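You operate a simulated robot arm through the tools that you are given. There is no shell and no other tool. Be economical: measure what you need, move in short steps, check, and stop when the job is done.

Carry out the task below with a simulated two-armed robot. There is one attempt and no reset: what you move stays moved.

Task
Wipe the dust off the reflector, reset and home the head.
Fine: sponge back; mode knob to RUN. What is to be rubbed or washed off counts as gone when no trace of it is left.
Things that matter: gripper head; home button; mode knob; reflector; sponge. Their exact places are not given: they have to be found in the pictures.

The check looks at the end state, three seconds after you hand in, the way a careful person would. Anything else that was tipped, shoved, dropped, spilled or broken makes it a failure.

Robot
Two 7-joint arms with two-finger parallel grippers on one trunk, on a base that drives. Base frame: it is fixed to the floor where the robot stands at the start and does not move with it; the origin is under the middle of the robot, x ahead of it, y to its left, z up. Readings come in m, rad, newtons and seconds.
The left shoulder is at the start at [0.05, 0.161, 1.098], the right one opposite. With the tool pointing down near the work surface each hand reaches from about 0.24 to 0.68 m from the robot's upright axis, wherever it stands, measured 20 degrees to its own side. Places, roughly: gripper head [0.2, -1.8, 1.5]; home button [0.8, -0.9, 1.2]; mode knob [0.8, -1, 1.1]; reflector [0.8, -1.2, 1.1]. Payload 3.43 kg a hand.
The TCP of each hand is the grasp point between the finger pads, 0.03 m short of the fingertips. In the tool frame z runs along the fingers and y along their closing line. The gripper opens to 0.094 m. The fingers are 0.028 m wide and 0.01 m thick; the gripper's body (0.05 by 0.096 m) begins 0.055 m behind the TCP.
Orientation is that of the tool frame in the base frame, as a unit quaternion [x, y, z, w]. With the fingers straight down and closing along the base's y, the tool's x points along the base's -x, its y along +y and its z along -z.

Tools
- The arms move only by the tool servo_tool. It takes "left_steps", "right_steps" or both (then of equal length, played together; a hand with none holds still); each is a list that holds one entry, the list of rows, each a list of 7 numbers: the shift along the tool's x, y, z in mm, then the turn, a rotation vector about the tool's x, y, z in rad, then the opening, from 0 (shut) to 1 (fully open). In form: [[[x, y, z, rx, ry, rz, fingers], ...]]. A call has 1 to 20 rows; each row shifts and turns the commanded pose from where the row before left it, along the tool's axes as they then stand. Rows are played at 5 a second. More than 0.05 m and 0.15 rad between two rows, or a gripper value outside its range, and nothing of the call is played. A pose out of reach is approached as far as the arm can. The call stops where the force on the tool passes 70 N (or 10 N more than at its start, if that is more) or the arm is blocked; 0.2 s more then pass. The fingers move at their own pace (about 0.045 m/s each) and stop on an object; they squeeze with about 40 N. The grip force told is the motor's: it shows also when the fingers shut on nothing. Time passes only in rows, and 0.2 s behind the last, so rows that do not move let the fingers close. It gives the time, the measured TCP pose, the force on the tool (base axes), the opening and the grip force at its end, in the units of the frame above (readings bear some noise), with the torque about the TCP (base axes, N m) and any sound that the robot's microphone picked up, and new pictures: "views" is both (left out), scene, wrist or none (wrist: the cameras of the hands that moved).
- Cameras (640 x 400 px; columns grow to the right, rows downward): "scene" is now at [0.1339, -0.01, 1.2552]; the picture's right is [-0.14, -0.99, 0.00], its down [-0.24, 0.03, -0.97] and it looks along [0.96, -0.13, -0.24] (base axes); focal length 214 px, centre (320, 200). "left" rides on the left gripper at [0.076, -0.014, -0.103] in its tool frame; the picture's right is [0.18, 0.98, 0.00], its down [-0.75, 0.14, -0.64] and it looks along [-0.63, 0.12, 0.77] (tool axes); focal length 243 px, centre (320, 200). "right" rides on the right gripper at [0.076, 0.014, -0.103] in its tool frame; the picture's right is [-0.18, 0.98, 0.00], its down [-0.75, -0.14, -0.64] and it looks along [-0.63, -0.12, 0.77] (tool axes); focal length 243 px, centre (320, 200).
- slide_trunk(by): slides the trunk up (or, below 0, down) by that many m; the arms and the scene camera ride with it, the base frame stays. It gives what a move gives, with no picture.
- steer(legs): drives the robot by 1 to 6 legs, each [ahead, left, turn to the left] in m, m and rad, along the robot's own axes; the way and the turn of a leg run together, so that a leg with both is an arc; at most 1.5 m and 3.142 rad a leg. The arms and the cameras ride along, it lands a little off, and it stops where it bumps. It gives what a move gives, and a new picture of the scene camera.
- aim_head(pan, tilt): turns the head with the scene camera to pan (to the left, within 1.396 rad either way) and tilt (down, from -0.506 to 1.204), counted from straight ahead of the robot. It gives what a move gives, and a new picture of the scene camera.
- probe_pixels(camera, pixels): for up to 12 pixels [column, row] of the newest picture of that camera ("zoom" is the newest enlarged one), the place [x, y, z] in the base frame of the surface seen there, good to about 0.002 m. The clock stands still meanwhile.
- enlarge(camera, box): a new picture of the part [left, top, right, bottom] of that camera's present view, enlarged. The clock stands still meanwhile.
- hand_in(): hands the job in; it is judged then, once.

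Go step by step. Measure first, check grasps and placings, and put right what went wrong. The budget is 80 turns and 260 pictures, counting those below and the enlarged ones. Unless the task says otherwise, let go and move clear before handing in, and close with one line.

The tools are called after ">>>" by a JSON object that holds its "name" and its "arguments". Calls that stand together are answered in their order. servo_tool: Moves the arms, as the interface text tells. Its arguments: {"type":"object","properties":{"left_steps":{"type":"array"},"right_steps":{"type":"array"},"views":{"type":"string","enum":["both","scene","wrist","none"]}},"required":[]} The other tools are called the same way: slide_trunk (by) slides the trunk up or down; steer (legs) drives the base; aim_head (pan, tilt) turns the head that bears the scene camera; probe_pixels (camera, pixels) gives the place of the surface under pixels of a picture; enlarge (camera, box) takes an enlarged picture of a part of a camera's view; hand_in () hands the job in.

At the start:

```text
clock: 0.0
left_tool_pos: [0.28, 0.0459, 1.1855]
left_orientation: [-0.001, 1.0, -0.001, 0.0]
left_ft_force: [0.1, 0.0, 0.1]
left_ft_torque: [-0.02, 0.0, 0.0]
left_grip_width: 0.0941
left_finger_force: 0.1
right_tool_pos: [0.2935, -0.1852, 1.1007]
right_orientation: [0.0, 1.0, 0.001, -0.001]
right_ft_force: [0.5, -0.2, -0.2]
right_ft_torque: [0.0, -0.02, 0.04]
right_grip_width: 0.0941
right_finger_force: 0.0
trunk travel left (down, up): [-0.125, 0.142]
robot x, y, heading: [-0.0032, 0.0007, -0.001]
head pan, tilt: [-0.138, 0.246]
```

scene: 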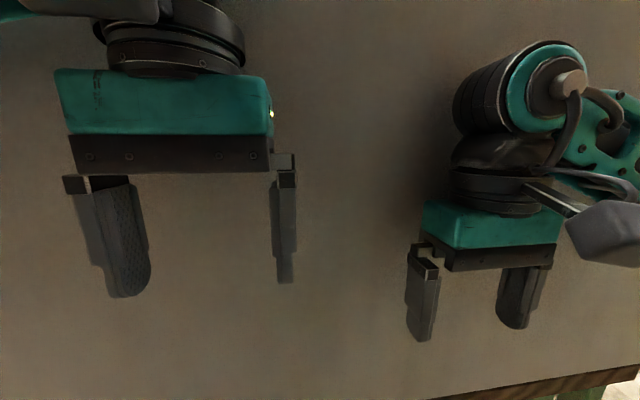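
right: 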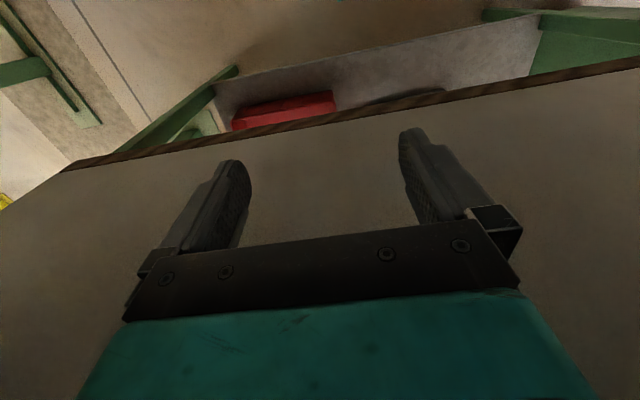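
left: 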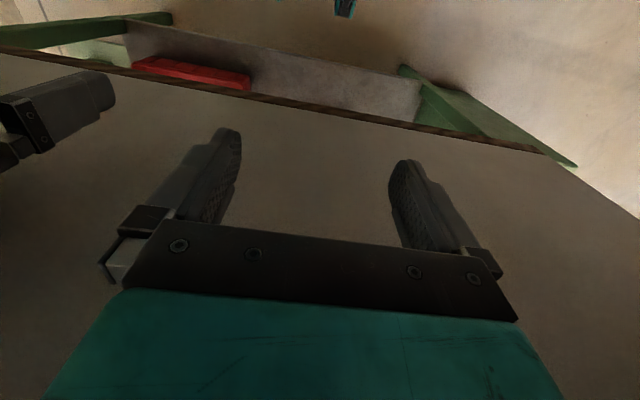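

The scene picture shows a plain panel right ahead, close to the hands, with nothing of the task in view. I turn the head to the right, where the places are said to be.

>>> {"name": "aim_head", "arguments": {"pan": -1.0, "tilt": 0.2}}

>>> {"name": "probe_pixels", "arguments": {"camera": "right", "pixels": [[300, 200], [100, 165], [600, 75], [280, 110]]}}

```text
clock: 1.2
left_tool_pos: [0.2797, 0.0466, 1.1847]
left_orientation: [-0.001, 1.0, -0.001, 0.0]
left_ft_force: [0.2, -0.8, -1.2]
left_ft_torque: [-0.01, 0.02, 0.01]
left_grip_width: 0.094
left_finger_force: 0.0
right_tool_pos: [0.2934, -0.1858, 1.1002]
right_orientation: [0.001, 1.0, 0.001, 0.0]
right_ft_force: [-0.8, 0.3, 0.3]
right_ft_torque: [0.0, -0.04, -0.01]
right_grip_width: 0.0942
right_finger_force: 0.1
trunk travel left (down, up): [-0.125, 0.142]
robot x, y, heading: [-0.0009, 0.0023, -0.005]
head pan, tilt: [-1.0, 0.201]
```

scene: 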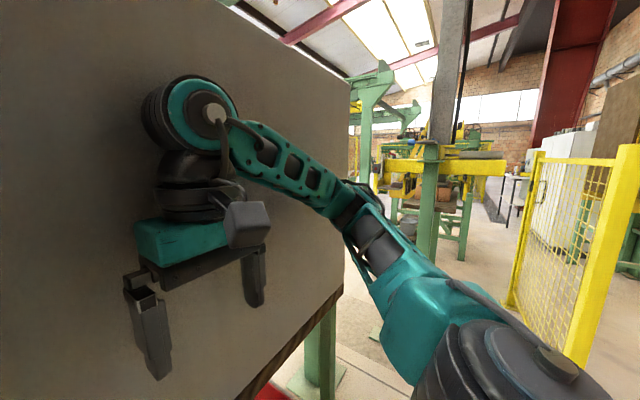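

```text
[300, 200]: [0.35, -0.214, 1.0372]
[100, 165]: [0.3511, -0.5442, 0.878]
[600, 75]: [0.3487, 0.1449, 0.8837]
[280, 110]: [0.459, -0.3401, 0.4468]
```

A vertical board stands at x=0.35 and hides what is behind. Its right edge is near column 350. I measure that edge and the way to the right.

>>> {"name": "probe_pixels", "arguments": {"camera": "scene", "pixels": [[340, 290], [348, 85], [322, 360], [435, 200], [380, 90], [420, 165], [530, 250], [625, 200], [570, 360], [310, 385], [360, 300], [465, 290]]}}

>>> {"name": "aim_head", "arguments": {"pan": -1.39, "tilt": 0.3}}

```text
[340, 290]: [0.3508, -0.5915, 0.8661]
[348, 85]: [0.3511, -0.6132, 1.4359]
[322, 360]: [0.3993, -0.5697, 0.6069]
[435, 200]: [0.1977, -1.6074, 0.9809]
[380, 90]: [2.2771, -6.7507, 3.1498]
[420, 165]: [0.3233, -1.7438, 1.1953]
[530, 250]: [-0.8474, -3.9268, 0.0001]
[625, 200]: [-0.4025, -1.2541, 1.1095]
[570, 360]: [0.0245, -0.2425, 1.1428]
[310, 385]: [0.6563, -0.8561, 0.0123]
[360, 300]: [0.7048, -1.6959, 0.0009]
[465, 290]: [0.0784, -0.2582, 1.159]
```

```text
clock: 2.0
left_tool_pos: [0.2784, 0.0463, 1.1854]
left_orientation: [0.0, 1.0, -0.001, 0.0]
left_ft_force: [-0.5, -0.9, -0.1]
left_ft_torque: [-0.04, -0.02, -0.01]
left_grip_width: 0.094
left_finger_force: 0.0
right_tool_pos: [0.2923, -0.1855, 1.1013]
right_orientation: [0.001, 1.0, 0.001, 0.0]
right_ft_force: [-0.9, 0.6, -0.3]
right_ft_torque: [-0.02, 0.01, -0.02]
right_grip_width: 0.094
right_finger_force: 0.1
trunk travel left (down, up): [-0.125, 0.142]
robot x, y, heading: [0.0009, 0.0021, 0.001]
head pan, tilt: [-1.389, 0.3]
```

scene: 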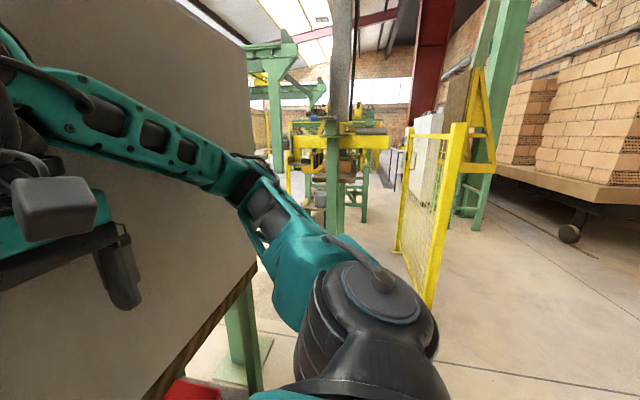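

The board ends at y≈-0.61; a yellow fence leaf stands at about x=-0.4, y=-1.25 (625,200 before). I back up slightly and go right half a meter, then look.

>>> {"name": "probe_pixels", "arguments": {"camera": "scene", "pixels": [[450, 200], [430, 290], [402, 240], [412, 150], [345, 225], [290, 200], [330, 130], [385, 142], [290, 165], [370, 180]]}}

>>> {"name": "steer", "arguments": {"legs": [[-0.08, 0, 0], [0, -0.5, 0]]}}

>>> {"name": "aim_head", "arguments": {"pan": -0.6, "tilt": 0.25}}

```text
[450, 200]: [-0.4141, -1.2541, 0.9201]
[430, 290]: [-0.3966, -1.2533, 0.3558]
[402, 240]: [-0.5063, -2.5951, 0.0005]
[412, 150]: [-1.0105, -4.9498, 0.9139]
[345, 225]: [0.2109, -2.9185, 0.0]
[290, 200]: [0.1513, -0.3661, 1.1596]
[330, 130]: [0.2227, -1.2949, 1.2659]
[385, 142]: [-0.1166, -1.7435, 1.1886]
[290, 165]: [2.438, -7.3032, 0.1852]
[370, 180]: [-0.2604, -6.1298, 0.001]
```

```text
clock: 7.6
left_tool_pos: [0.2024, -0.4605, 1.185]
left_orientation: [-0.001, 1.0, -0.001, -0.001]
left_ft_force: [-0.2, 0.4, -0.3]
left_ft_torque: [0.02, -0.02, -0.04]
left_grip_width: 0.094
left_finger_force: 0.0
right_tool_pos: [0.2151, -0.6911, 1.1008]
right_orientation: [-0.001, 1.0, 0.001, 0.0]
right_ft_force: [-0.1, 0.7, 0.7]
right_ft_torque: [0.0, 0.01, 0.02]
right_grip_width: 0.094
right_finger_force: 0.0
trunk travel left (down, up): [-0.125, 0.142]
robot x, y, heading: [-0.079, -0.5078, 0.001]
head pan, tilt: [-1.389, 0.3]
```

scene: 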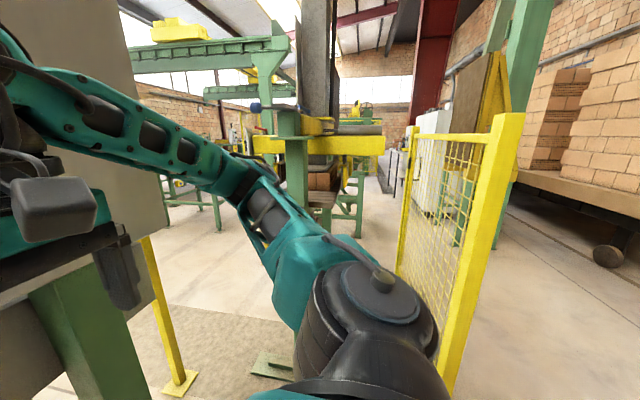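

```text
clock: 8.8
left_tool_pos: [0.2023, -0.4601, 1.1859]
left_orientation: [-0.001, 1.0, -0.001, 0.0]
left_ft_force: [-0.1, -0.7, -0.6]
left_ft_torque: [-0.03, 0.03, -0.01]
left_grip_width: 0.0939
left_finger_force: 0.0
right_tool_pos: [0.2149, -0.6903, 1.1012]
right_orientation: [-0.001, 1.0, 0.0, 0.0]
right_ft_force: [-0.5, 0.4, 1.1]
right_ft_torque: [-0.02, 0.02, -0.02]
right_grip_width: 0.0939
right_finger_force: 0.0
trunk travel left (down, up): [-0.125, 0.142]
robot x, y, heading: [-0.0794, -0.5074, 0.0]
head pan, tilt: [-0.6, 0.25]
```

scene: 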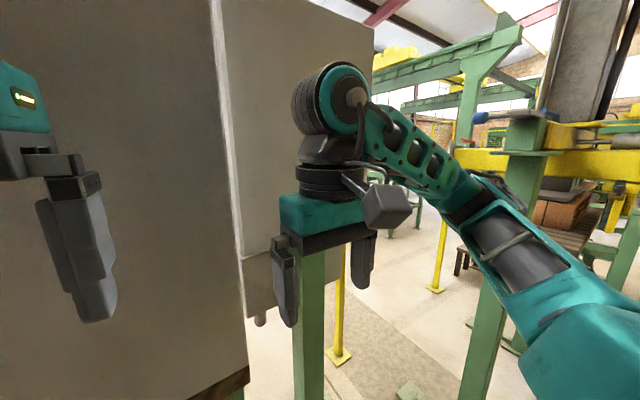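

Past the first board a second gray cabinet (columns 220–370) and a yellow post (345,350) show, and a green post at (490,300). I measure these.

>>> {"name": "probe_pixels", "arguments": {"camera": "scene", "pixels": [[260, 150], [240, 100], [365, 50], [262, 280], [310, 340], [340, 300], [340, 355], [490, 330], [400, 385], [520, 150], [480, 160], [440, 260]]}}

>>> {"name": "enlarge", "arguments": {"camera": "scene", "box": [440, 0, 640, 400]}}

```text
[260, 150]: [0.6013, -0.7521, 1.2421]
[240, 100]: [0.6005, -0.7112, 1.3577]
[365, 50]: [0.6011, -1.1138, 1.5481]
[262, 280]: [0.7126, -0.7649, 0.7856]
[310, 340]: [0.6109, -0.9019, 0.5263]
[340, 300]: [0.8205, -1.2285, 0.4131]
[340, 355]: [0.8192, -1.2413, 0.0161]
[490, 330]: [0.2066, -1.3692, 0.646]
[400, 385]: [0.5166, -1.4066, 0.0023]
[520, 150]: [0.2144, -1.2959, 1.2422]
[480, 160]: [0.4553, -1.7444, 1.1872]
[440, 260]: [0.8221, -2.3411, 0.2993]
```

```text
1.00 times, centred on (540, 200) of scene (not enlarged: the box is as wide or as high as the picture)
```

zoom: 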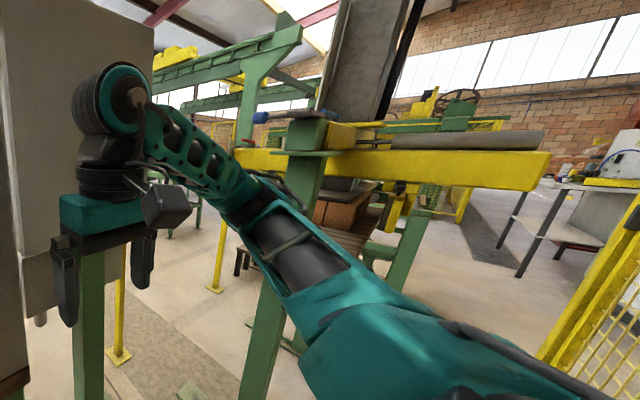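

The cabinet face is at x=0.60, y -0.70 to -1.11, the yellow post stands at (0.82,-1.23), and a green post at (0.21,-1.33). I go right another 0.3 m and look over there.

>>> {"name": "steer", "arguments": {"legs": [[0, -0.3, 0]]}}

>>> {"name": "aim_head", "arguments": {"pan": -0.35, "tilt": 0.15}}

```text
clock: 12.0
left_tool_pos: [0.2015, -0.7558, 1.1851]
left_orientation: [-0.003, 1.0, -0.001, 0.0]
left_ft_force: [-0.5, -0.5, 0.2]
left_ft_torque: [0.01, 0.01, 0.01]
left_grip_width: 0.0939
left_finger_force: 0.0
right_tool_pos: [0.2164, -0.9868, 1.1013]
right_orientation: [-0.002, 1.0, 0.001, 0.0]
right_ft_force: [0.2, -0.4, -0.1]
right_ft_torque: [-0.03, 0.0, 0.0]
right_grip_width: 0.0939
right_finger_force: 0.0
trunk travel left (down, up): [-0.125, 0.142]
robot x, y, heading: [-0.077, -0.8035, 0.01]
head pan, tilt: [-0.6, 0.25]
```

scene: 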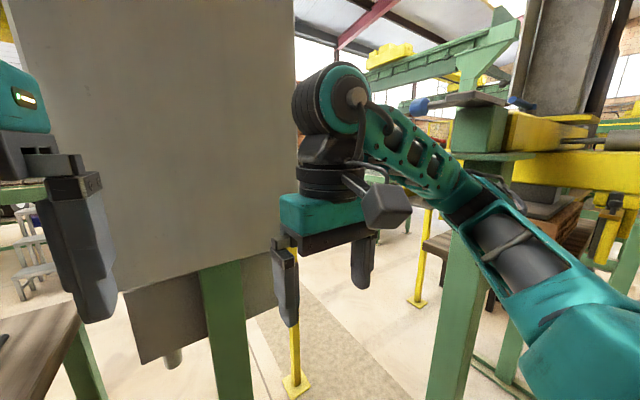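

```text
clock: 12.7
left_tool_pos: [0.2028, -0.756, 1.1851]
left_orientation: [-0.003, 1.0, 0.0, 0.0]
left_ft_force: [-0.5, -0.1, 0.0]
left_ft_torque: [-0.01, 0.01, 0.02]
left_grip_width: 0.0943
left_finger_force: 0.0
right_tool_pos: [0.2165, -0.9879, 1.1006]
right_orientation: [-0.001, 1.0, 0.001, 0.0]
right_ft_force: [-0.3, 0.8, -0.3]
right_ft_torque: [0.0, -0.03, 0.01]
right_grip_width: 0.094
right_finger_force: 0.0
trunk travel left (down, up): [-0.125, 0.142]
robot x, y, heading: [-0.073, -0.8036, 0.002]
head pan, tilt: [-0.351, 0.15]
```

scene: 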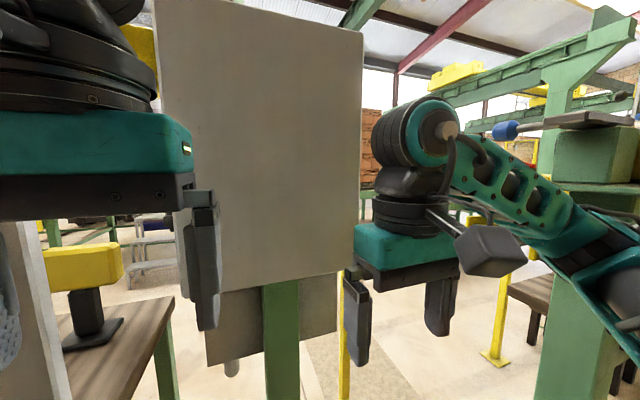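

Behind the first board there is a wooden table with a yellow block on a black stand (80,265), perhaps the sponge. The cabinet panel on a green post turns its back to us. I measure.

>>> {"name": "probe_pixels", "arguments": {"camera": "scene", "pixels": [[80, 265], [90, 330], [150, 330], [170, 300], [70, 390], [505, 128], [595, 115], [350, 60], [270, 350], [345, 350], [590, 160], [60, 390]]}}

>>> {"name": "enlarge", "arguments": {"camera": "scene", "box": [0, 200, 240, 350]}}

>>> {"name": "aim_head", "arguments": {"pan": 0.2, "tilt": 0.3}}

```text
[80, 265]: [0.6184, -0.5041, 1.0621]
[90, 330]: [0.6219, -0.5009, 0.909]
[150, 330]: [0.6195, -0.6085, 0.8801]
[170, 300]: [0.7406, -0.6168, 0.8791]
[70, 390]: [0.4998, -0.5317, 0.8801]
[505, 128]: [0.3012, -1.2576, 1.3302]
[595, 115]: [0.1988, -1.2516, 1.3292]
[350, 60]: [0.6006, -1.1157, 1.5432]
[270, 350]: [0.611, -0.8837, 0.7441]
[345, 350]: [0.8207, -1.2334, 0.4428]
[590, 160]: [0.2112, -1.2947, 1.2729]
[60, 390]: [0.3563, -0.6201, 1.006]
```

```text
2.67 times, centred on (120, 275) of scene
```

zoom: 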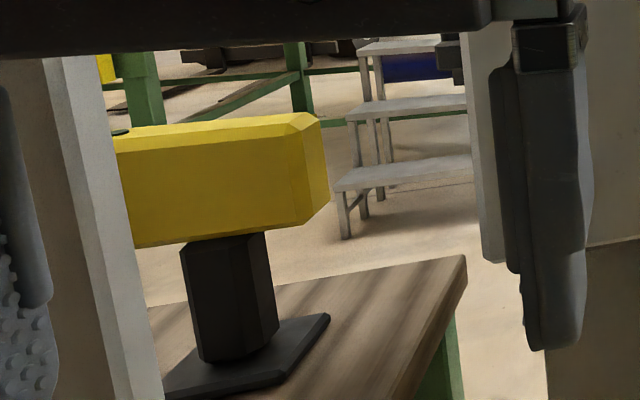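

```text
clock: 13.7
left_tool_pos: [0.2027, -0.7561, 1.1864]
left_orientation: [-0.003, 1.0, -0.002, 0.0]
left_ft_force: [-0.1, 0.5, -0.5]
left_ft_torque: [0.01, -0.02, 0.0]
left_grip_width: 0.0941
left_finger_force: 0.0
right_tool_pos: [0.2164, -0.9871, 1.1016]
right_orientation: [-0.001, 1.0, 0.001, -0.001]
right_ft_force: [0.6, -0.6, 0.0]
right_ft_torque: [-0.03, 0.02, 0.02]
right_grip_width: 0.0941
right_finger_force: 0.0
trunk travel left (down, up): [-0.125, 0.142]
robot x, y, heading: [-0.0775, -0.8036, 0.003]
head pan, tilt: [0.201, 0.3]
```

scene: 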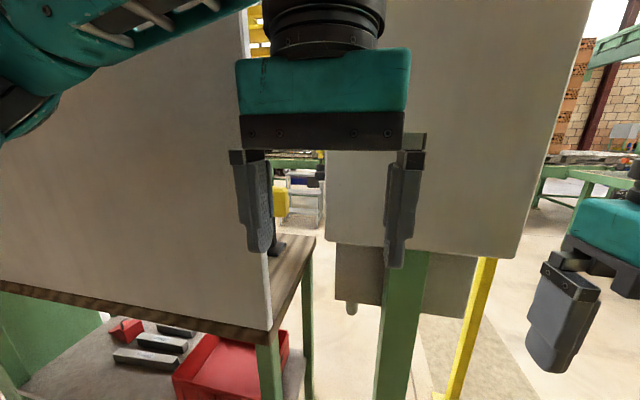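

Everything of interest seems to face away (+x side). I must go round the bench; I drive back left and look for the left end of the bench.

>>> {"name": "steer", "arguments": {"legs": [[0, 1.3, 0]]}}

>>> {"name": "aim_head", "arguments": {"pan": 1.0, "tilt": 0.3}}

```text
clock: 25.4
left_tool_pos: [0.1906, 0.5495, 1.1856]
left_orientation: [-0.007, 1.0, -0.001, 0.0]
left_ft_force: [0.5, -0.5, -0.7]
left_ft_torque: [-0.01, -0.01, 0.01]
left_grip_width: 0.0939
left_finger_force: 0.1
right_tool_pos: [0.2062, 0.3189, 1.1001]
right_orientation: [-0.006, 1.0, 0.001, 0.0]
right_ft_force: [-0.2, 0.5, 0.7]
right_ft_torque: [0.01, 0.02, 0.02]
right_grip_width: 0.094
right_finger_force: 0.0
trunk travel left (down, up): [-0.125, 0.142]
robot x, y, heading: [-0.0881, 0.5006, 0.017]
head pan, tilt: [0.201, 0.3]
```

scene: 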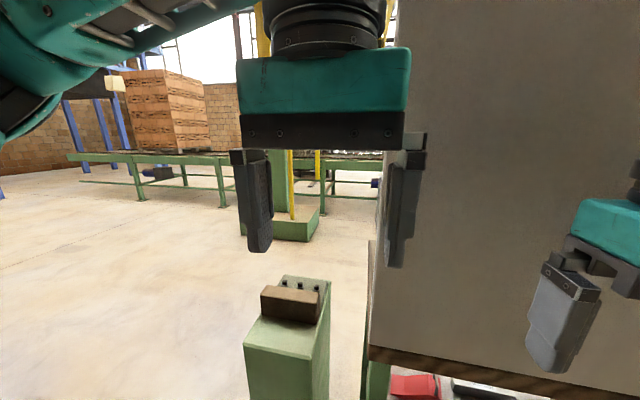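

```text
clock: 26.5
left_tool_pos: [0.1902, 0.551, 1.1849]
left_orientation: [-0.007, 1.0, -0.001, 0.0]
left_ft_force: [0.2, 0.2, 0.9]
left_ft_torque: [-0.02, 0.03, -0.03]
left_grip_width: 0.094
left_finger_force: 0.2
right_tool_pos: [0.207, 0.3183, 1.1014]
right_orientation: [-0.005, 1.0, 0.0, 0.001]
right_ft_force: [0.0, -0.3, 0.1]
right_ft_torque: [0.0, 0.01, -0.02]
right_grip_width: 0.0941
right_finger_force: 0.1
trunk travel left (down, up): [-0.125, 0.142]
robot x, y, heading: [-0.0926, 0.4986, 0.01]
head pan, tilt: [1.0, 0.3]
```

scene: 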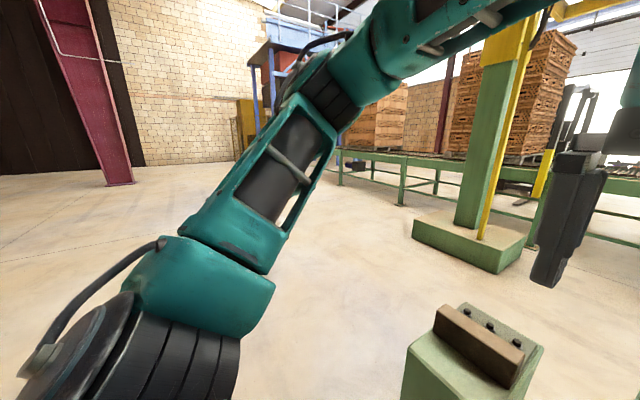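

A free floor lies to the left; a low green pedestal with a brown block stands near (480,350). I measure it and the green column foot at (470,240).

>>> {"name": "probe_pixels", "arguments": {"camera": "scene", "pixels": [[480, 340], [490, 320], [420, 385], [540, 350], [412, 225], [415, 245], [495, 272], [525, 240], [340, 185], [400, 205]]}}

>>> {"name": "aim_head", "arguments": {"pan": 0.5, "tilt": 0.6}}

```text
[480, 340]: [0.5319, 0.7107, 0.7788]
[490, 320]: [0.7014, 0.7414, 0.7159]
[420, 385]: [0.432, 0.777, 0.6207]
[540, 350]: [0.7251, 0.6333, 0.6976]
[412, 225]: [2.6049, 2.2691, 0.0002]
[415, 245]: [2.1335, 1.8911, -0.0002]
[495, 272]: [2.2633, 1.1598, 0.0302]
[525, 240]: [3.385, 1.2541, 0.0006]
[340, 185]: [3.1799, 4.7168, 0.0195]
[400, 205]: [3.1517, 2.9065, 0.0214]
```

```text
clock: 27.4
left_tool_pos: [0.19, 0.5505, 1.1853]
left_orientation: [-0.007, 1.0, 0.0, 0.0]
left_ft_force: [7.5, -2.0, -4.8]
left_ft_torque: [0.53, 0.43, 0.54]
left_grip_width: 0.0938
left_finger_force: 0.1
right_tool_pos: [0.2071, 0.3182, 1.1014]
right_orientation: [-0.006, 1.0, 0.002, 0.0]
right_ft_force: [0.5, -0.3, -0.2]
right_ft_torque: [0.01, -0.04, -0.01]
right_grip_width: 0.094
right_finger_force: 0.2
trunk travel left (down, up): [-0.125, 0.142]
robot x, y, heading: [-0.0916, 0.5005, 0.009]
head pan, tilt: [0.499, 0.6]
```

scene: 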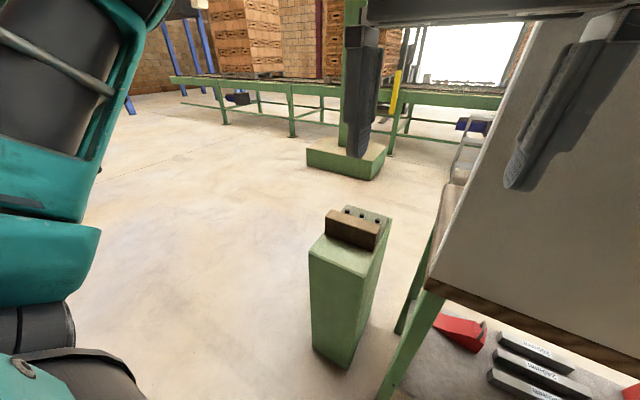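

Pedestal occupies x 0.43–0.73, y 0.6–0.8; column foot begins x≈2.1. I drive round: left to y≈1.45, ahead to x≈1.4, then turn right to look along the back side.

>>> {"name": "steer", "arguments": {"legs": [[0, 0.95, 0], [1.5, 0, 0], [0, 0, -1.57]]}}

>>> {"name": "aim_head", "arguments": {"pan": 0, "tilt": 0.3}}

```text
clock: 46.8
left_tool_pos: [1.4429, 1.1516, 1.1859]
left_orientation: [0.707, 0.707, -0.001, 0.0]
left_ft_force: [1.7, -7.9, -5.7]
left_ft_torque: [0.47, 0.06, 0.07]
left_grip_width: 0.0941
left_finger_force: 0.0
right_tool_pos: [1.2105, 1.1391, 1.1021]
right_orientation: [0.708, 0.706, 0.001, 0.001]
right_ft_force: [0.3, 1.3, 0.5]
right_ft_torque: [0.02, -0.03, 0.01]
right_grip_width: 0.0942
right_finger_force: 0.1
trunk travel left (down, up): [-0.125, 0.142]
robot x, y, heading: [1.3974, 1.432, -1.57]
head pan, tilt: [0.499, 0.6]
```

scene: 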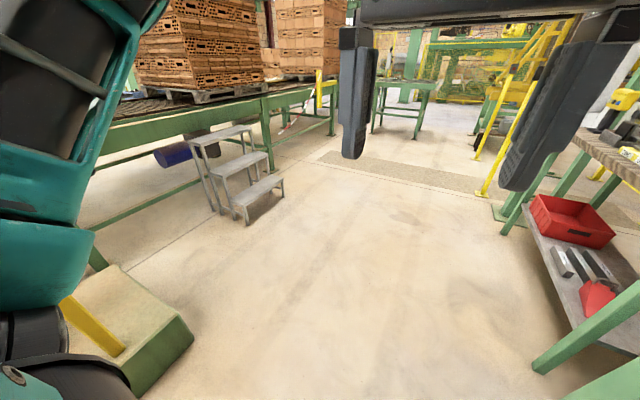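

```text
clock: 47.7
left_tool_pos: [1.4423, 1.1518, 1.1841]
left_orientation: [0.708, 0.706, -0.002, -0.001]
left_ft_force: [-0.1, -0.3, -0.1]
left_ft_torque: [0.01, 0.0, 0.01]
left_grip_width: 0.0939
left_finger_force: 0.1
right_tool_pos: [1.2103, 1.1389, 1.1005]
right_orientation: [0.708, 0.706, 0.0, 0.001]
right_ft_force: [-0.6, -0.4, 1.0]
right_ft_torque: [0.02, 0.02, 0.0]
right_grip_width: 0.0942
right_finger_force: 0.0
trunk travel left (down, up): [-0.125, 0.142]
robot x, y, heading: [1.399, 1.4324, -1.568]
head pan, tilt: [0.0, 0.3]
```

scene: 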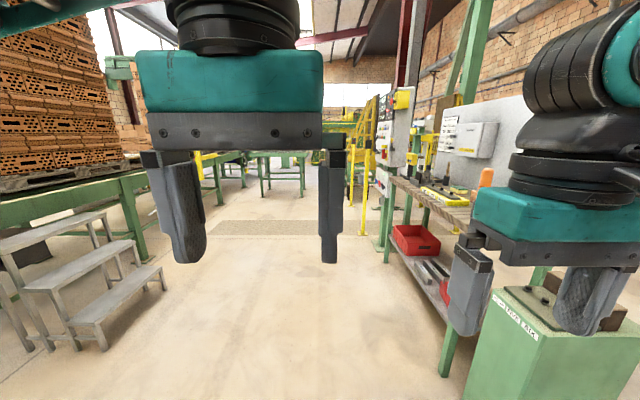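

The back side is open: the panel with controls (about (385,140)), the bench and its tools. I drive along the aisle to y≈-0.85 and turn to face the panel.

>>> {"name": "probe_pixels", "arguments": {"camera": "scene", "pixels": [[160, 270], [100, 345], [435, 330], [455, 200], [385, 140], [365, 225], [400, 100], [430, 190]]}}

>>> {"name": "steer", "arguments": {"legs": [[1.5, 0, 0], [0.7, 0, 0], [0, 0, -1.57]]}}

```text
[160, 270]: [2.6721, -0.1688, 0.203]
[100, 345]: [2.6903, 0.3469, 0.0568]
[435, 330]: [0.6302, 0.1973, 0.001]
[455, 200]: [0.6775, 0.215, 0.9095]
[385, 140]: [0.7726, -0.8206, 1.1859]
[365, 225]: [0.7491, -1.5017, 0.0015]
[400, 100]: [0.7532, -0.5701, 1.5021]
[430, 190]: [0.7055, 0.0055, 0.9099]
```

```text
clock: 62.5
left_tool_pos: [1.1032, -0.8386, 1.1834]
left_orientation: [1.0, -0.005, 0.0, -0.001]
left_ft_force: [-0.1, 0.7, 0.0]
left_ft_torque: [-0.01, -0.02, 0.01]
left_grip_width: 0.0942
left_finger_force: 0.0
right_tool_pos: [1.0937, -0.6056, 1.101]
right_orientation: [1.0, -0.007, 0.001, 0.002]
right_ft_force: [-0.4, 1.1, -0.5]
right_ft_torque: [-0.04, 0.03, 0.03]
right_grip_width: 0.094
right_finger_force: 0.1
trunk travel left (down, up): [-0.125, 0.142]
robot x, y, heading: [1.382, -0.7948, 3.125]
head pan, tilt: [0.0, 0.3]
```

scene: 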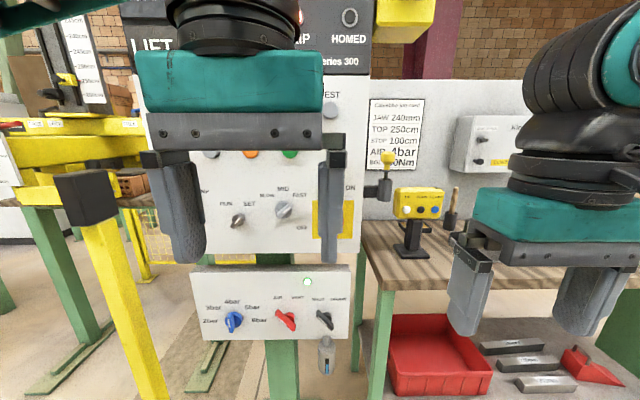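

Now the panel is before me: display on top, buttons at (210..290,152), knobs at (237,220), (283,210), lower box with valves; the yellow post with black reflector box at (85,195). My arms block the view, so I move both hands outward.

>>> {"name": "servo_tool", "arguments": {"left_steps": [[[20, 40, 0, 0, 0, 0, 1], [20, 40, 0, 0, 0, 0, 1], [0, 40, 0, 0, 0, 0, 1], [0, 40, 0, 0, 0, 0, 1], [0, 40, 0, 0, 0, 0, 1], [0, 40, 0, 0, 0, 0, 1], [0, 40, 0, 0, 0, 0, 1]]], "right_steps": [[[0, -30, 0, 0, 0, 0, 1], [0, -30, 0, 0, 0, 0, 1], [0, -30, 0, 0, 0, 0, 1], [0, -30, 0, 0, 0, 0, 1], [0, -30, 0, 0, 0, 0, 1], [0, 0, 0, 0, 0, 0, 1], [0, 0, 0, 0, 0, 0, 1]]], "views": "none"}}

>>> {"name": "aim_head", "arguments": {"pan": 0.0, "tilt": 0.0}}

```text
clock: 64.1
left_tool_pos: [1.1233, -1.097, 1.1717]
left_orientation: [1.0, -0.006, 0.0, -0.001]
left_ft_force: [-0.6, -0.1, -1.4]
left_ft_torque: [-0.01, 0.0, 0.0]
left_grip_width: 0.0941
left_finger_force: 0.0
left hand out of reach, approached as far as the arm can: row 7
right_tool_pos: [1.0945, -0.457, 1.1015]
right_orientation: [1.0, -0.007, 0.0, 0.001]
right_ft_force: [-0.3, 0.3, 0.2]
right_ft_torque: [-0.03, 0.0, 0.0]
right_grip_width: 0.0939
right_finger_force: 0.1
trunk travel left (down, up): [-0.125, 0.142]
robot x, y, heading: [1.3857, -0.7941, 3.129]
head pan, tilt: [0.0, 0.3]
```

```text
clock: 64.9
left_tool_pos: [1.1233, -1.0982, 1.1729]
left_orientation: [1.0, -0.006, 0.0, -0.001]
left_ft_force: [0.0, 0.8, -0.6]
left_ft_torque: [-0.02, 0.02, 0.03]
left_grip_width: 0.094
left_finger_force: 0.0
right_tool_pos: [1.0956, -0.4574, 1.101]
right_orientation: [1.0, -0.007, 0.0, 0.001]
right_ft_force: [0.9, 0.3, 0.7]
right_ft_torque: [-0.04, -0.05, 0.0]
right_grip_width: 0.094
right_finger_force: 0.1
trunk travel left (down, up): [-0.125, 0.142]
robot x, y, heading: [1.3845, -0.7968, 3.118]
head pan, tilt: [0.0, 0.0]
```

scene: 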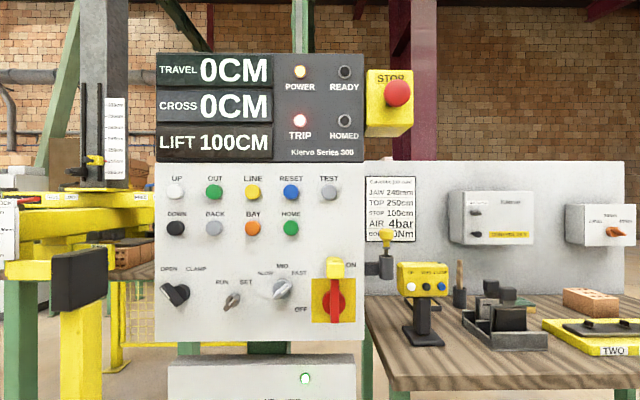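

A clear panel: TRIP lit, RESET (blue), HOME (green), knob RUN/SET at (232,300). I enlarge the panel, the bench, and the reflector area.

>>> {"name": "enlarge", "arguments": {"camera": "scene", "box": [150, 160, 370, 350]}}

>>> {"name": "enlarge", "arguments": {"camera": "scene", "box": [360, 170, 640, 370]}}

>>> {"name": "enlarge", "arguments": {"camera": "scene", "box": [0, 80, 200, 330]}}

>>> {"name": "enlarge", "arguments": {"camera": "scene", "box": [150, 50, 370, 165]}}

>>> {"name": "probe_pixels", "arguments": {"camera": "scene", "pixels": [[80, 280], [65, 255], [105, 255], [65, 305], [105, 305], [291, 192], [291, 228], [232, 300], [460, 270], [455, 295], [300, 330], [80, 350]]}}

>>> {"name": "aim_head", "arguments": {"pan": -0.2, "tilt": 0.6}}

```text
2.11 times, centred on (260, 255) of scene
```

zoom: 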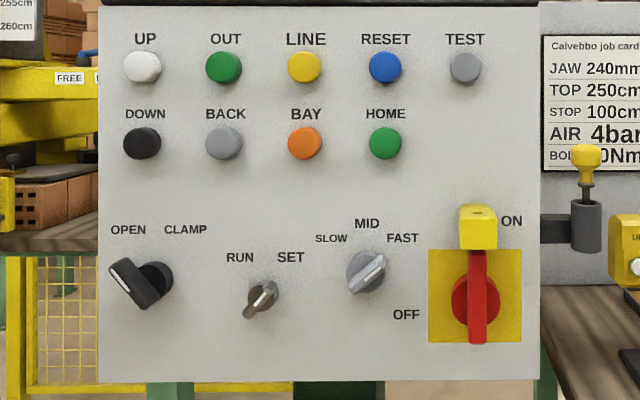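

```text
2.00 times, centred on (500, 270) of scene
```

zoom: 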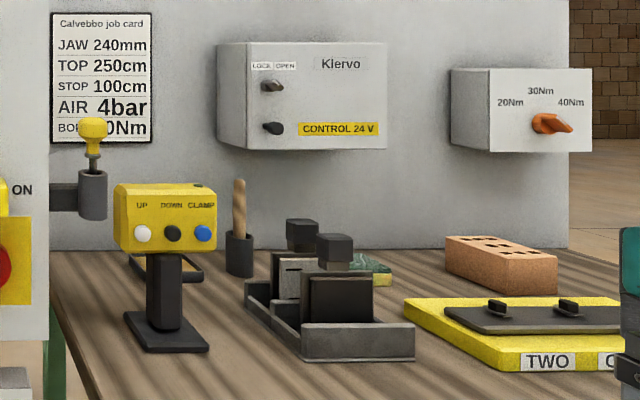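

```text
1.60 times, centred on (100, 205) of scene
```

zoom: 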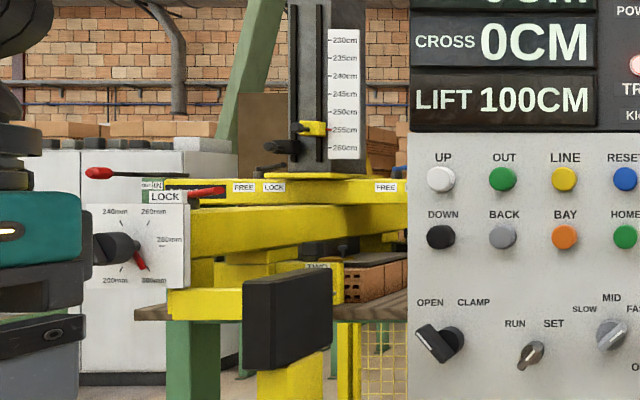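

```text
2.91 times, centred on (260, 108) of scene
```

zoom: 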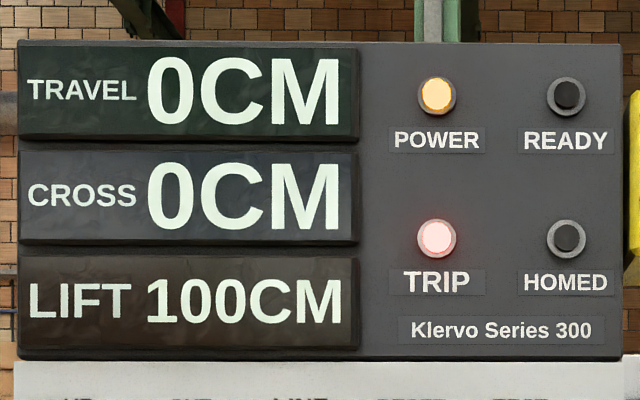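

```text
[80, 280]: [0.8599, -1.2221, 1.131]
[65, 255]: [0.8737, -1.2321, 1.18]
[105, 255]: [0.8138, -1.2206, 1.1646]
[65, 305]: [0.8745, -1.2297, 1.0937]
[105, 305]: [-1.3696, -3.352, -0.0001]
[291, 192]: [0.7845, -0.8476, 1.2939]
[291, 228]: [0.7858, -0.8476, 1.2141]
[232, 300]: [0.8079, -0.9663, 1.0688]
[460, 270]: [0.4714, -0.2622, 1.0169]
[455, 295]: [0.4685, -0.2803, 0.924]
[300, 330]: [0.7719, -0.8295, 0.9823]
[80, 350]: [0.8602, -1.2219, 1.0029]
```

```text
clock: 65.9
left_tool_pos: [1.1242, -1.0972, 1.1734]
left_orientation: [1.0, -0.006, 0.0, -0.001]
left_ft_force: [-1.1, -0.4, -0.5]
left_ft_torque: [0.01, 0.01, -0.01]
left_grip_width: 0.094
left_finger_force: 0.1
right_tool_pos: [1.0947, -0.4565, 1.1018]
right_orientation: [1.0, -0.007, -0.001, 0.001]
right_ft_force: [0.2, 0.6, 0.2]
right_ft_torque: [-0.01, 0.02, 0.0]
right_grip_width: 0.0941
right_finger_force: 0.0
trunk travel left (down, up): [-0.125, 0.142]
robot x, y, heading: [1.3847, -0.7963, 3.13]
head pan, tilt: [-0.201, 0.6]
```

scene: 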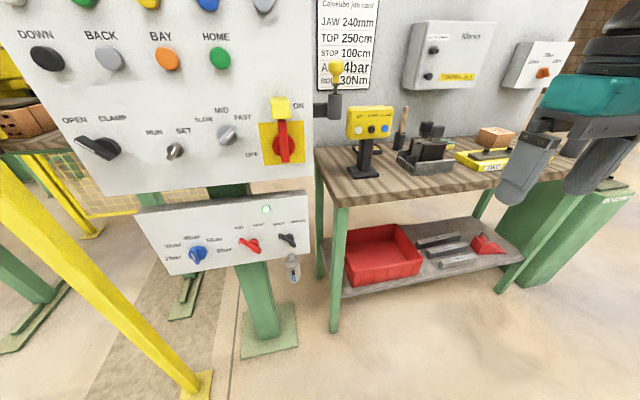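

The bench has a tray with black parts and something green-yellow behind it. I enlarge the bench and red box to find the sponge.

>>> {"name": "enlarge", "arguments": {"camera": "scene", "box": [380, 90, 530, 185]}}

>>> {"name": "enlarge", "arguments": {"camera": "right", "box": [0, 0, 640, 400]}}

>>> {"name": "enlarge", "arguments": {"camera": "left", "box": [0, 0, 640, 400]}}

```text
4.21 times, centred on (455, 138) of scene
```

zoom: 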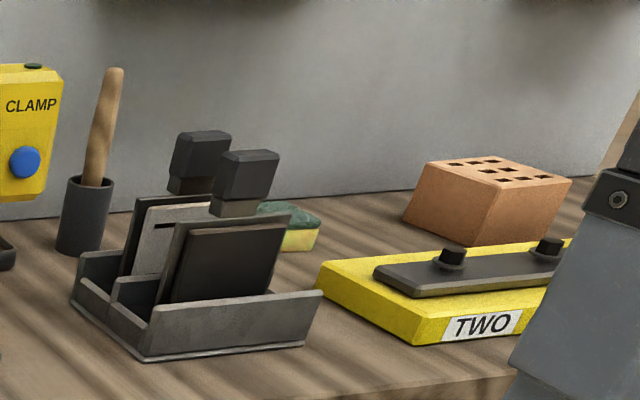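

```text
1.00 times, centred on (320, 200) of right (not enlarged: the box is as wide or as high as the picture)
```

zoom: 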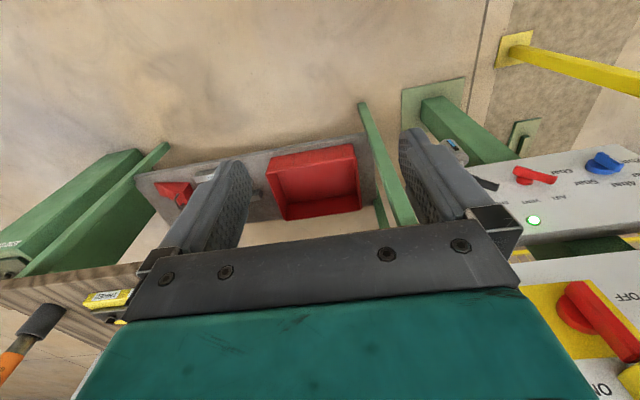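

```text
1.00 times, centred on (320, 200) of left (not enlarged: the box is as wide or as high as the picture)
```

zoom: 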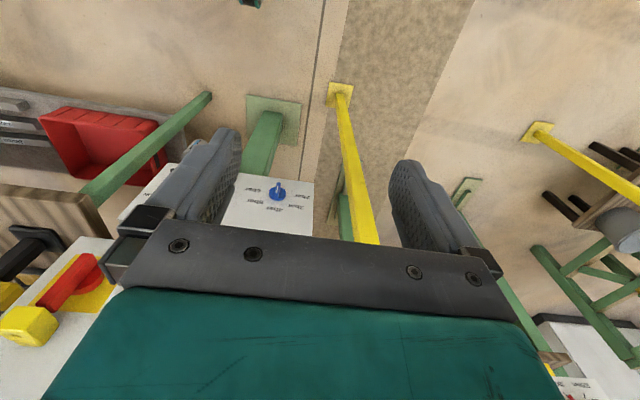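

The green-yellow block behind the tray is the sponge. Before fetching it, I look at the reflector's far face: the sides facing me are plain black. I drive left 0.9 m.

>>> {"name": "steer", "arguments": {"legs": [[-0.1, 0.9, 0]]}}

>>> {"name": "aim_head", "arguments": {"pan": -0.55, "tilt": 0.1}}

```text
clock: 74.2
left_tool_pos: [1.206, -1.993, 1.1732]
left_orientation: [1.0, -0.009, -0.001, -0.002]
left_ft_force: [0.5, 0.7, -0.4]
left_ft_torque: [0.0, 0.02, 0.0]
left_grip_width: 0.094
left_finger_force: 0.0
right_tool_pos: [1.1832, -1.3544, 1.1007]
right_orientation: [1.0, -0.01, 0.0, 0.0]
right_ft_force: [0.9, 0.0, 0.4]
right_ft_torque: [-0.03, 0.01, 0.0]
right_grip_width: 0.094
right_finger_force: 0.1
trunk travel left (down, up): [-0.125, 0.142]
robot x, y, heading: [1.4677, -1.6941, 3.125]
head pan, tilt: [-0.201, 0.6]
```

scene: 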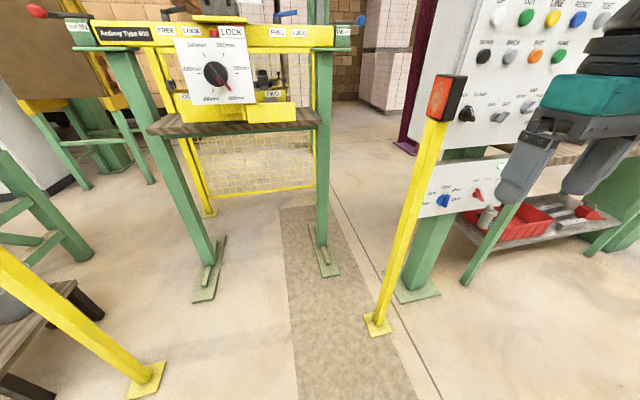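

```text
clock: 75.1
left_tool_pos: [1.2075, -1.9932, 1.1723]
left_orientation: [1.0, -0.01, 0.0, -0.001]
left_ft_force: [0.6, 0.5, -0.3]
left_ft_torque: [0.01, 0.01, -0.02]
left_grip_width: 0.0938
left_finger_force: 0.1
right_tool_pos: [1.1819, -1.353, 1.1011]
right_orientation: [1.0, -0.01, -0.001, 0.001]
right_ft_force: [-0.2, 0.0, -0.1]
right_ft_torque: [0.0, 0.0, -0.02]
right_grip_width: 0.0941
right_finger_force: 0.0
trunk travel left (down, up): [-0.125, 0.142]
robot x, y, heading: [1.4702, -1.6973, 3.12]
head pan, tilt: [-0.55, 0.099]
```

scene: 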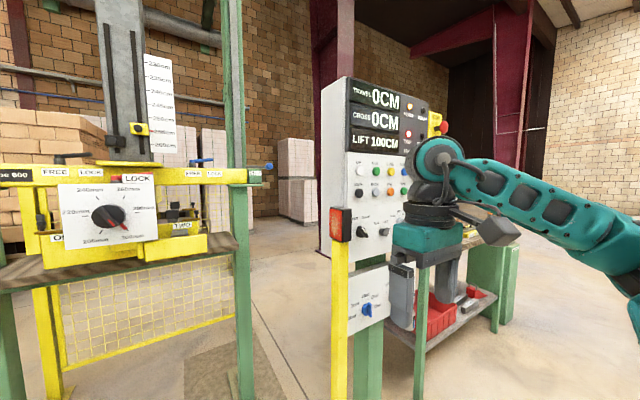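

The reflector is the orange plate at (336,223) facing -y. I zoom in and measure it.

>>> {"name": "enlarge", "arguments": {"camera": "scene", "box": [310, 195, 374, 250]}}

>>> {"name": "probe_pixels", "arguments": {"camera": "scene", "pixels": [[332, 211], [341, 211], [333, 237], [342, 238], [336, 224], [347, 225], [340, 280], [346, 250]]}}

```text
7.27 times, centred on (342, 222) of scene
```

zoom: 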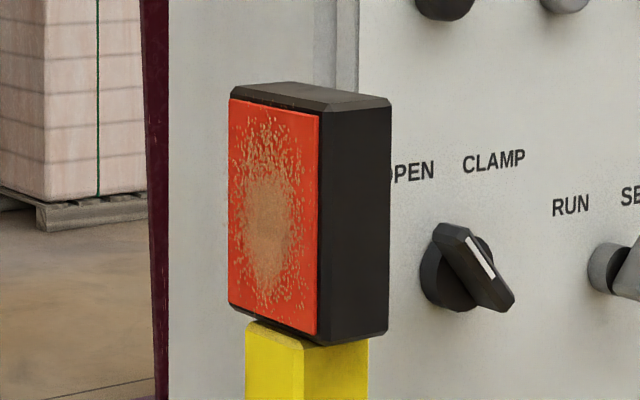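

```text
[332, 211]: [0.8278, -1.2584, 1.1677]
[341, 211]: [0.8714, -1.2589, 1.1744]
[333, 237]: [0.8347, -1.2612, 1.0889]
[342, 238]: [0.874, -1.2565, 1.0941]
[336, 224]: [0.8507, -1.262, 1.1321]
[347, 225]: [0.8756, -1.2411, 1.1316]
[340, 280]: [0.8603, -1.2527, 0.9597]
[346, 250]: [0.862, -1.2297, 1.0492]
```

The plate spans x≈0.805–0.875, z≈1.085–1.178, face at y≈-1.261, with sandy dust on it. Now I go to the bench to study the sponge, looking down from x≈1.3.

>>> {"name": "steer", "arguments": {"legs": [[0, -1.4, 0], [0.2, 0, 0]]}}

>>> {"name": "servo_tool", "arguments": {"right_steps": [[[0, -20, -40, 0, 0, 0, 1], [0, -20, -40, 0, 0, 0, 1], [0, -20, -40, 0, 0, 0, 1]]], "views": "none"}}

>>> {"name": "aim_head", "arguments": {"pan": -0.1, "tilt": 0.4}}

```text
clock: 88.9
left_tool_pos: [1.0289, -0.5807, 1.1724]
left_orientation: [1.0, -0.006, 0.001, -0.001]
left_ft_force: [0.0, 0.5, -0.2]
left_ft_torque: [-0.02, -0.03, 0.01]
left_grip_width: 0.0939
left_finger_force: 0.0
right_tool_pos: [0.9996, 0.0591, 1.1006]
right_orientation: [1.0, -0.006, -0.001, 0.001]
right_ft_force: [0.1, 0.4, -0.2]
right_ft_torque: [-0.01, -0.01, -0.04]
right_grip_width: 0.0941
right_finger_force: 0.1
trunk travel left (down, up): [-0.125, 0.142]
robot x, y, heading: [1.2886, -0.2808, 3.127]
head pan, tilt: [-0.55, 0.099]
```

scene: 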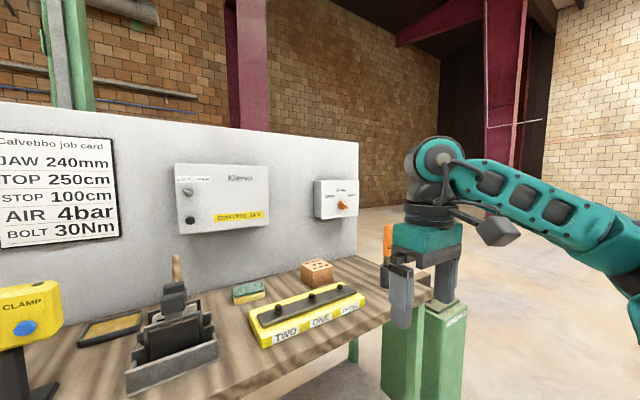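

```text
clock: 89.7
left_tool_pos: [1.0297, -0.5807, 1.1739]
left_orientation: [1.0, -0.006, 0.0, -0.001]
left_ft_force: [0.6, -0.8, -0.3]
left_ft_torque: [0.02, -0.03, 0.0]
left_grip_width: 0.0937
left_finger_force: 0.1
right_tool_pos: [0.963, 0.0951, 1.204]
right_orientation: [1.0, -0.008, -0.002, 0.001]
right_ft_force: [-0.1, 0.6, -0.1]
right_ft_torque: [-0.05, -0.01, -0.02]
right_grip_width: 0.0941
right_finger_force: 0.2
right hand out of reach, approached as far as the arm can: row 2, 3
trunk travel left (down, up): [-0.125, 0.142]
robot x, y, heading: [1.2888, -0.2815, 3.128]
head pan, tilt: [-0.55, 0.099]
```

```text
clock: 90.6
left_tool_pos: [1.0299, -0.581, 1.1734]
left_orientation: [1.0, -0.006, 0.0, -0.001]
left_ft_force: [-0.1, 0.1, -0.2]
left_ft_torque: [0.02, -0.01, 0.0]
left_grip_width: 0.0942
left_finger_force: 0.0
right_tool_pos: [0.9638, 0.0952, 1.2027]
right_orientation: [1.0, -0.007, 0.001, 0.001]
right_ft_force: [0.7, 0.1, 0.6]
right_ft_torque: [0.0, 0.0, 0.0]
right_grip_width: 0.0942
right_finger_force: 0.0
trunk travel left (down, up): [-0.125, 0.142]
robot x, y, heading: [1.291, -0.2796, 3.129]
head pan, tilt: [-0.099, 0.4]
```

scene: 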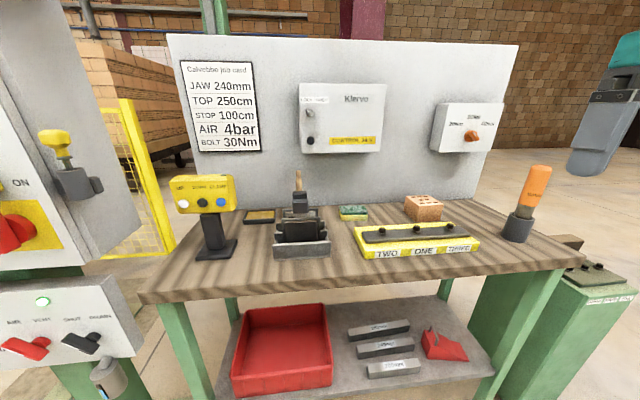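

Sponge at (353,212), with boxes above on the board at (340,130). I zoom and measure sponge corners and surroundings.

>>> {"name": "enlarge", "arguments": {"camera": "scene", "box": [240, 165, 480, 265]}}

>>> {"name": "probe_pixels", "arguments": {"camera": "scene", "pixels": [[341, 206], [366, 206], [342, 213], [368, 212], [343, 219], [369, 218], [340, 150], [340, 120], [300, 200], [424, 203], [355, 228], [328, 240]]}}

```text
2.67 times, centred on (360, 215) of scene
```

zoom: 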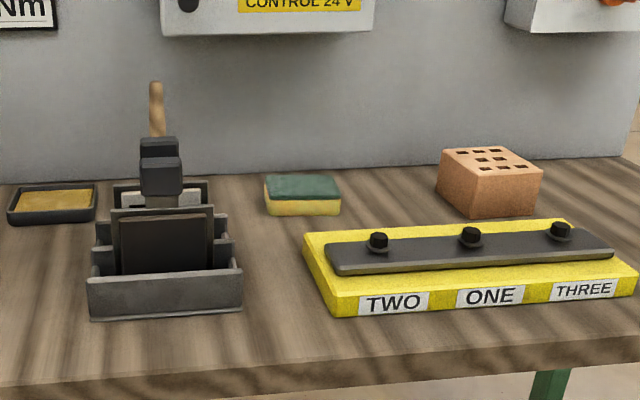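

```text
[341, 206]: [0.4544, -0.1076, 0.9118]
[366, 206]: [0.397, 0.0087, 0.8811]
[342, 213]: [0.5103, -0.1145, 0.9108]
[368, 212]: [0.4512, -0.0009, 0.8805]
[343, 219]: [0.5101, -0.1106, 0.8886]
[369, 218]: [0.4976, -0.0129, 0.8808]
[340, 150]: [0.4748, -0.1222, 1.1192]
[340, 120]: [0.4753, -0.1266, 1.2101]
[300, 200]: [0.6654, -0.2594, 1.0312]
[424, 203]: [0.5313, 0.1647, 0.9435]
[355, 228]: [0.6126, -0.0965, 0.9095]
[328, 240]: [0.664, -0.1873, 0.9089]
```

The sponge lies at about x 0.45–0.51, y -0.115 to -0.02, top z 0.912, with the CONTROL box overhanging at x 0.475. I tuck the left hand back, drive 0.2 m closer, and look with the right wrist camera.

>>> {"name": "servo_tool", "arguments": {"left_steps": [[[25, -30, -20, 0, 0, 0, 1], [25, -30, -20, 0, 0, 0, 1], [25, -30, -20, 0, 0, 0, 1], [0, -30, -20, 0, 0, 0, 1]]], "views": "none"}}

>>> {"name": "steer", "arguments": {"legs": [[0.2, 0, 0]]}}

```text
clock: 91.6
left_tool_pos: [1.1087, -0.4598, 1.2533]
left_orientation: [1.0, -0.006, 0.001, -0.001]
left_ft_force: [1.0, -0.2, 0.5]
left_ft_torque: [0.01, 0.03, 0.0]
left_grip_width: 0.0939
left_finger_force: 0.1
right_tool_pos: [0.9637, 0.0953, 1.2033]
right_orientation: [1.0, -0.006, 0.001, 0.002]
right_ft_force: [0.1, -0.1, -0.6]
right_ft_torque: [-0.02, -0.01, -0.01]
right_grip_width: 0.0941
right_finger_force: 0.1
trunk travel left (down, up): [-0.125, 0.142]
robot x, y, heading: [1.2909, -0.2777, 3.13]
head pan, tilt: [-0.099, 0.4]
```

```text
clock: 93.2
left_tool_pos: [0.9054, -0.4603, 1.2534]
left_orientation: [1.0, -0.003, 0.0, -0.001]
left_ft_force: [0.5, -0.2, -0.8]
left_ft_torque: [0.02, -0.02, 0.02]
left_grip_width: 0.0938
left_finger_force: 0.0
right_tool_pos: [0.7577, 0.0942, 1.2017]
right_orientation: [1.0, -0.004, 0.0, 0.001]
right_ft_force: [0.1, -0.9, -0.1]
right_ft_torque: [-0.01, 0.0, 0.0]
right_grip_width: 0.0941
right_finger_force: 0.1
trunk travel left (down, up): [-0.125, 0.142]
robot x, y, heading: [1.0857, -0.2786, 3.137]
head pan, tilt: [-0.099, 0.4]
```

scene: 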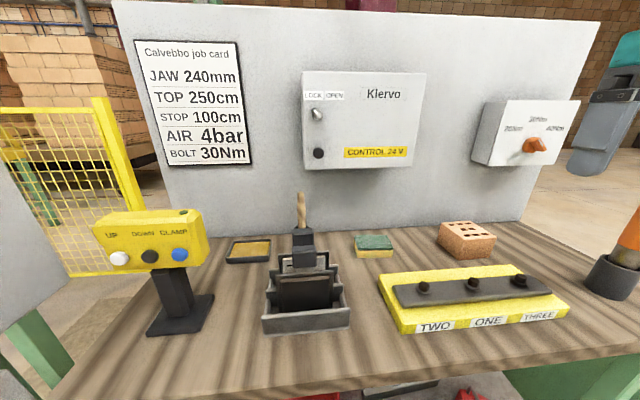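

Closer view: sponge at (375,246). I enlarge it and probe edges in the zoom.

>>> {"name": "enlarge", "arguments": {"camera": "scene", "box": [340, 225, 410, 268]}}

>>> {"name": "probe_pixels", "arguments": {"camera": "scene", "pixels": [[304, 164], [410, 160], [490, 165], [480, 130], [430, 248], [440, 235]]}}

```text
9.14 times, centred on (375, 246) of scene
```

zoom: 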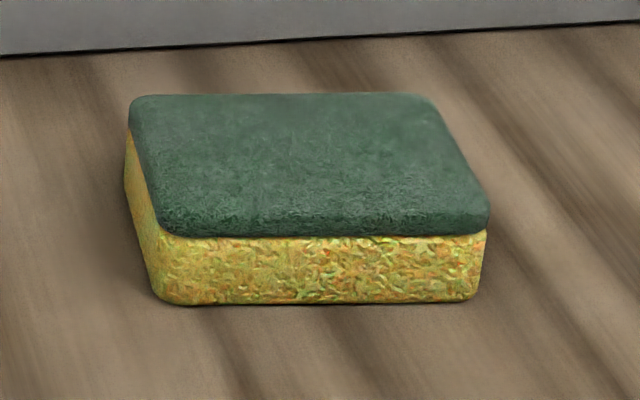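

```text
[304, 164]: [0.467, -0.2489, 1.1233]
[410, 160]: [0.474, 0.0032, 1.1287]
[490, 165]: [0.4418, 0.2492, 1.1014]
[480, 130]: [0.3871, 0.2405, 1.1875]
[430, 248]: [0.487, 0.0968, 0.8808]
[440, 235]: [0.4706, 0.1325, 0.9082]
```

>>> {"name": "probe_pixels", "arguments": {"camera": "zoom", "pixels": [[135, 105], [430, 100], [160, 222], [485, 215], [168, 290], [475, 285], [170, 260], [470, 260], [320, 270], [300, 150], [127, 170], [320, 98]]}}

```text
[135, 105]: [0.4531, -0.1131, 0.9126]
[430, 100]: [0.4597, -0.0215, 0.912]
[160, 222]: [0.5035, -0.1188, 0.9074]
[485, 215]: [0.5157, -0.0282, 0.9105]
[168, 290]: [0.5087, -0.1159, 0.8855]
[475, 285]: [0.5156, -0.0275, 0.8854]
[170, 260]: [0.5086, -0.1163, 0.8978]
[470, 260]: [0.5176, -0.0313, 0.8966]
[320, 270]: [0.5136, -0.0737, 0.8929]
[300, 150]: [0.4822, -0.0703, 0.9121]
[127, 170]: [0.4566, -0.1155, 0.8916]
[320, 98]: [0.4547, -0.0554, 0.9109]
```

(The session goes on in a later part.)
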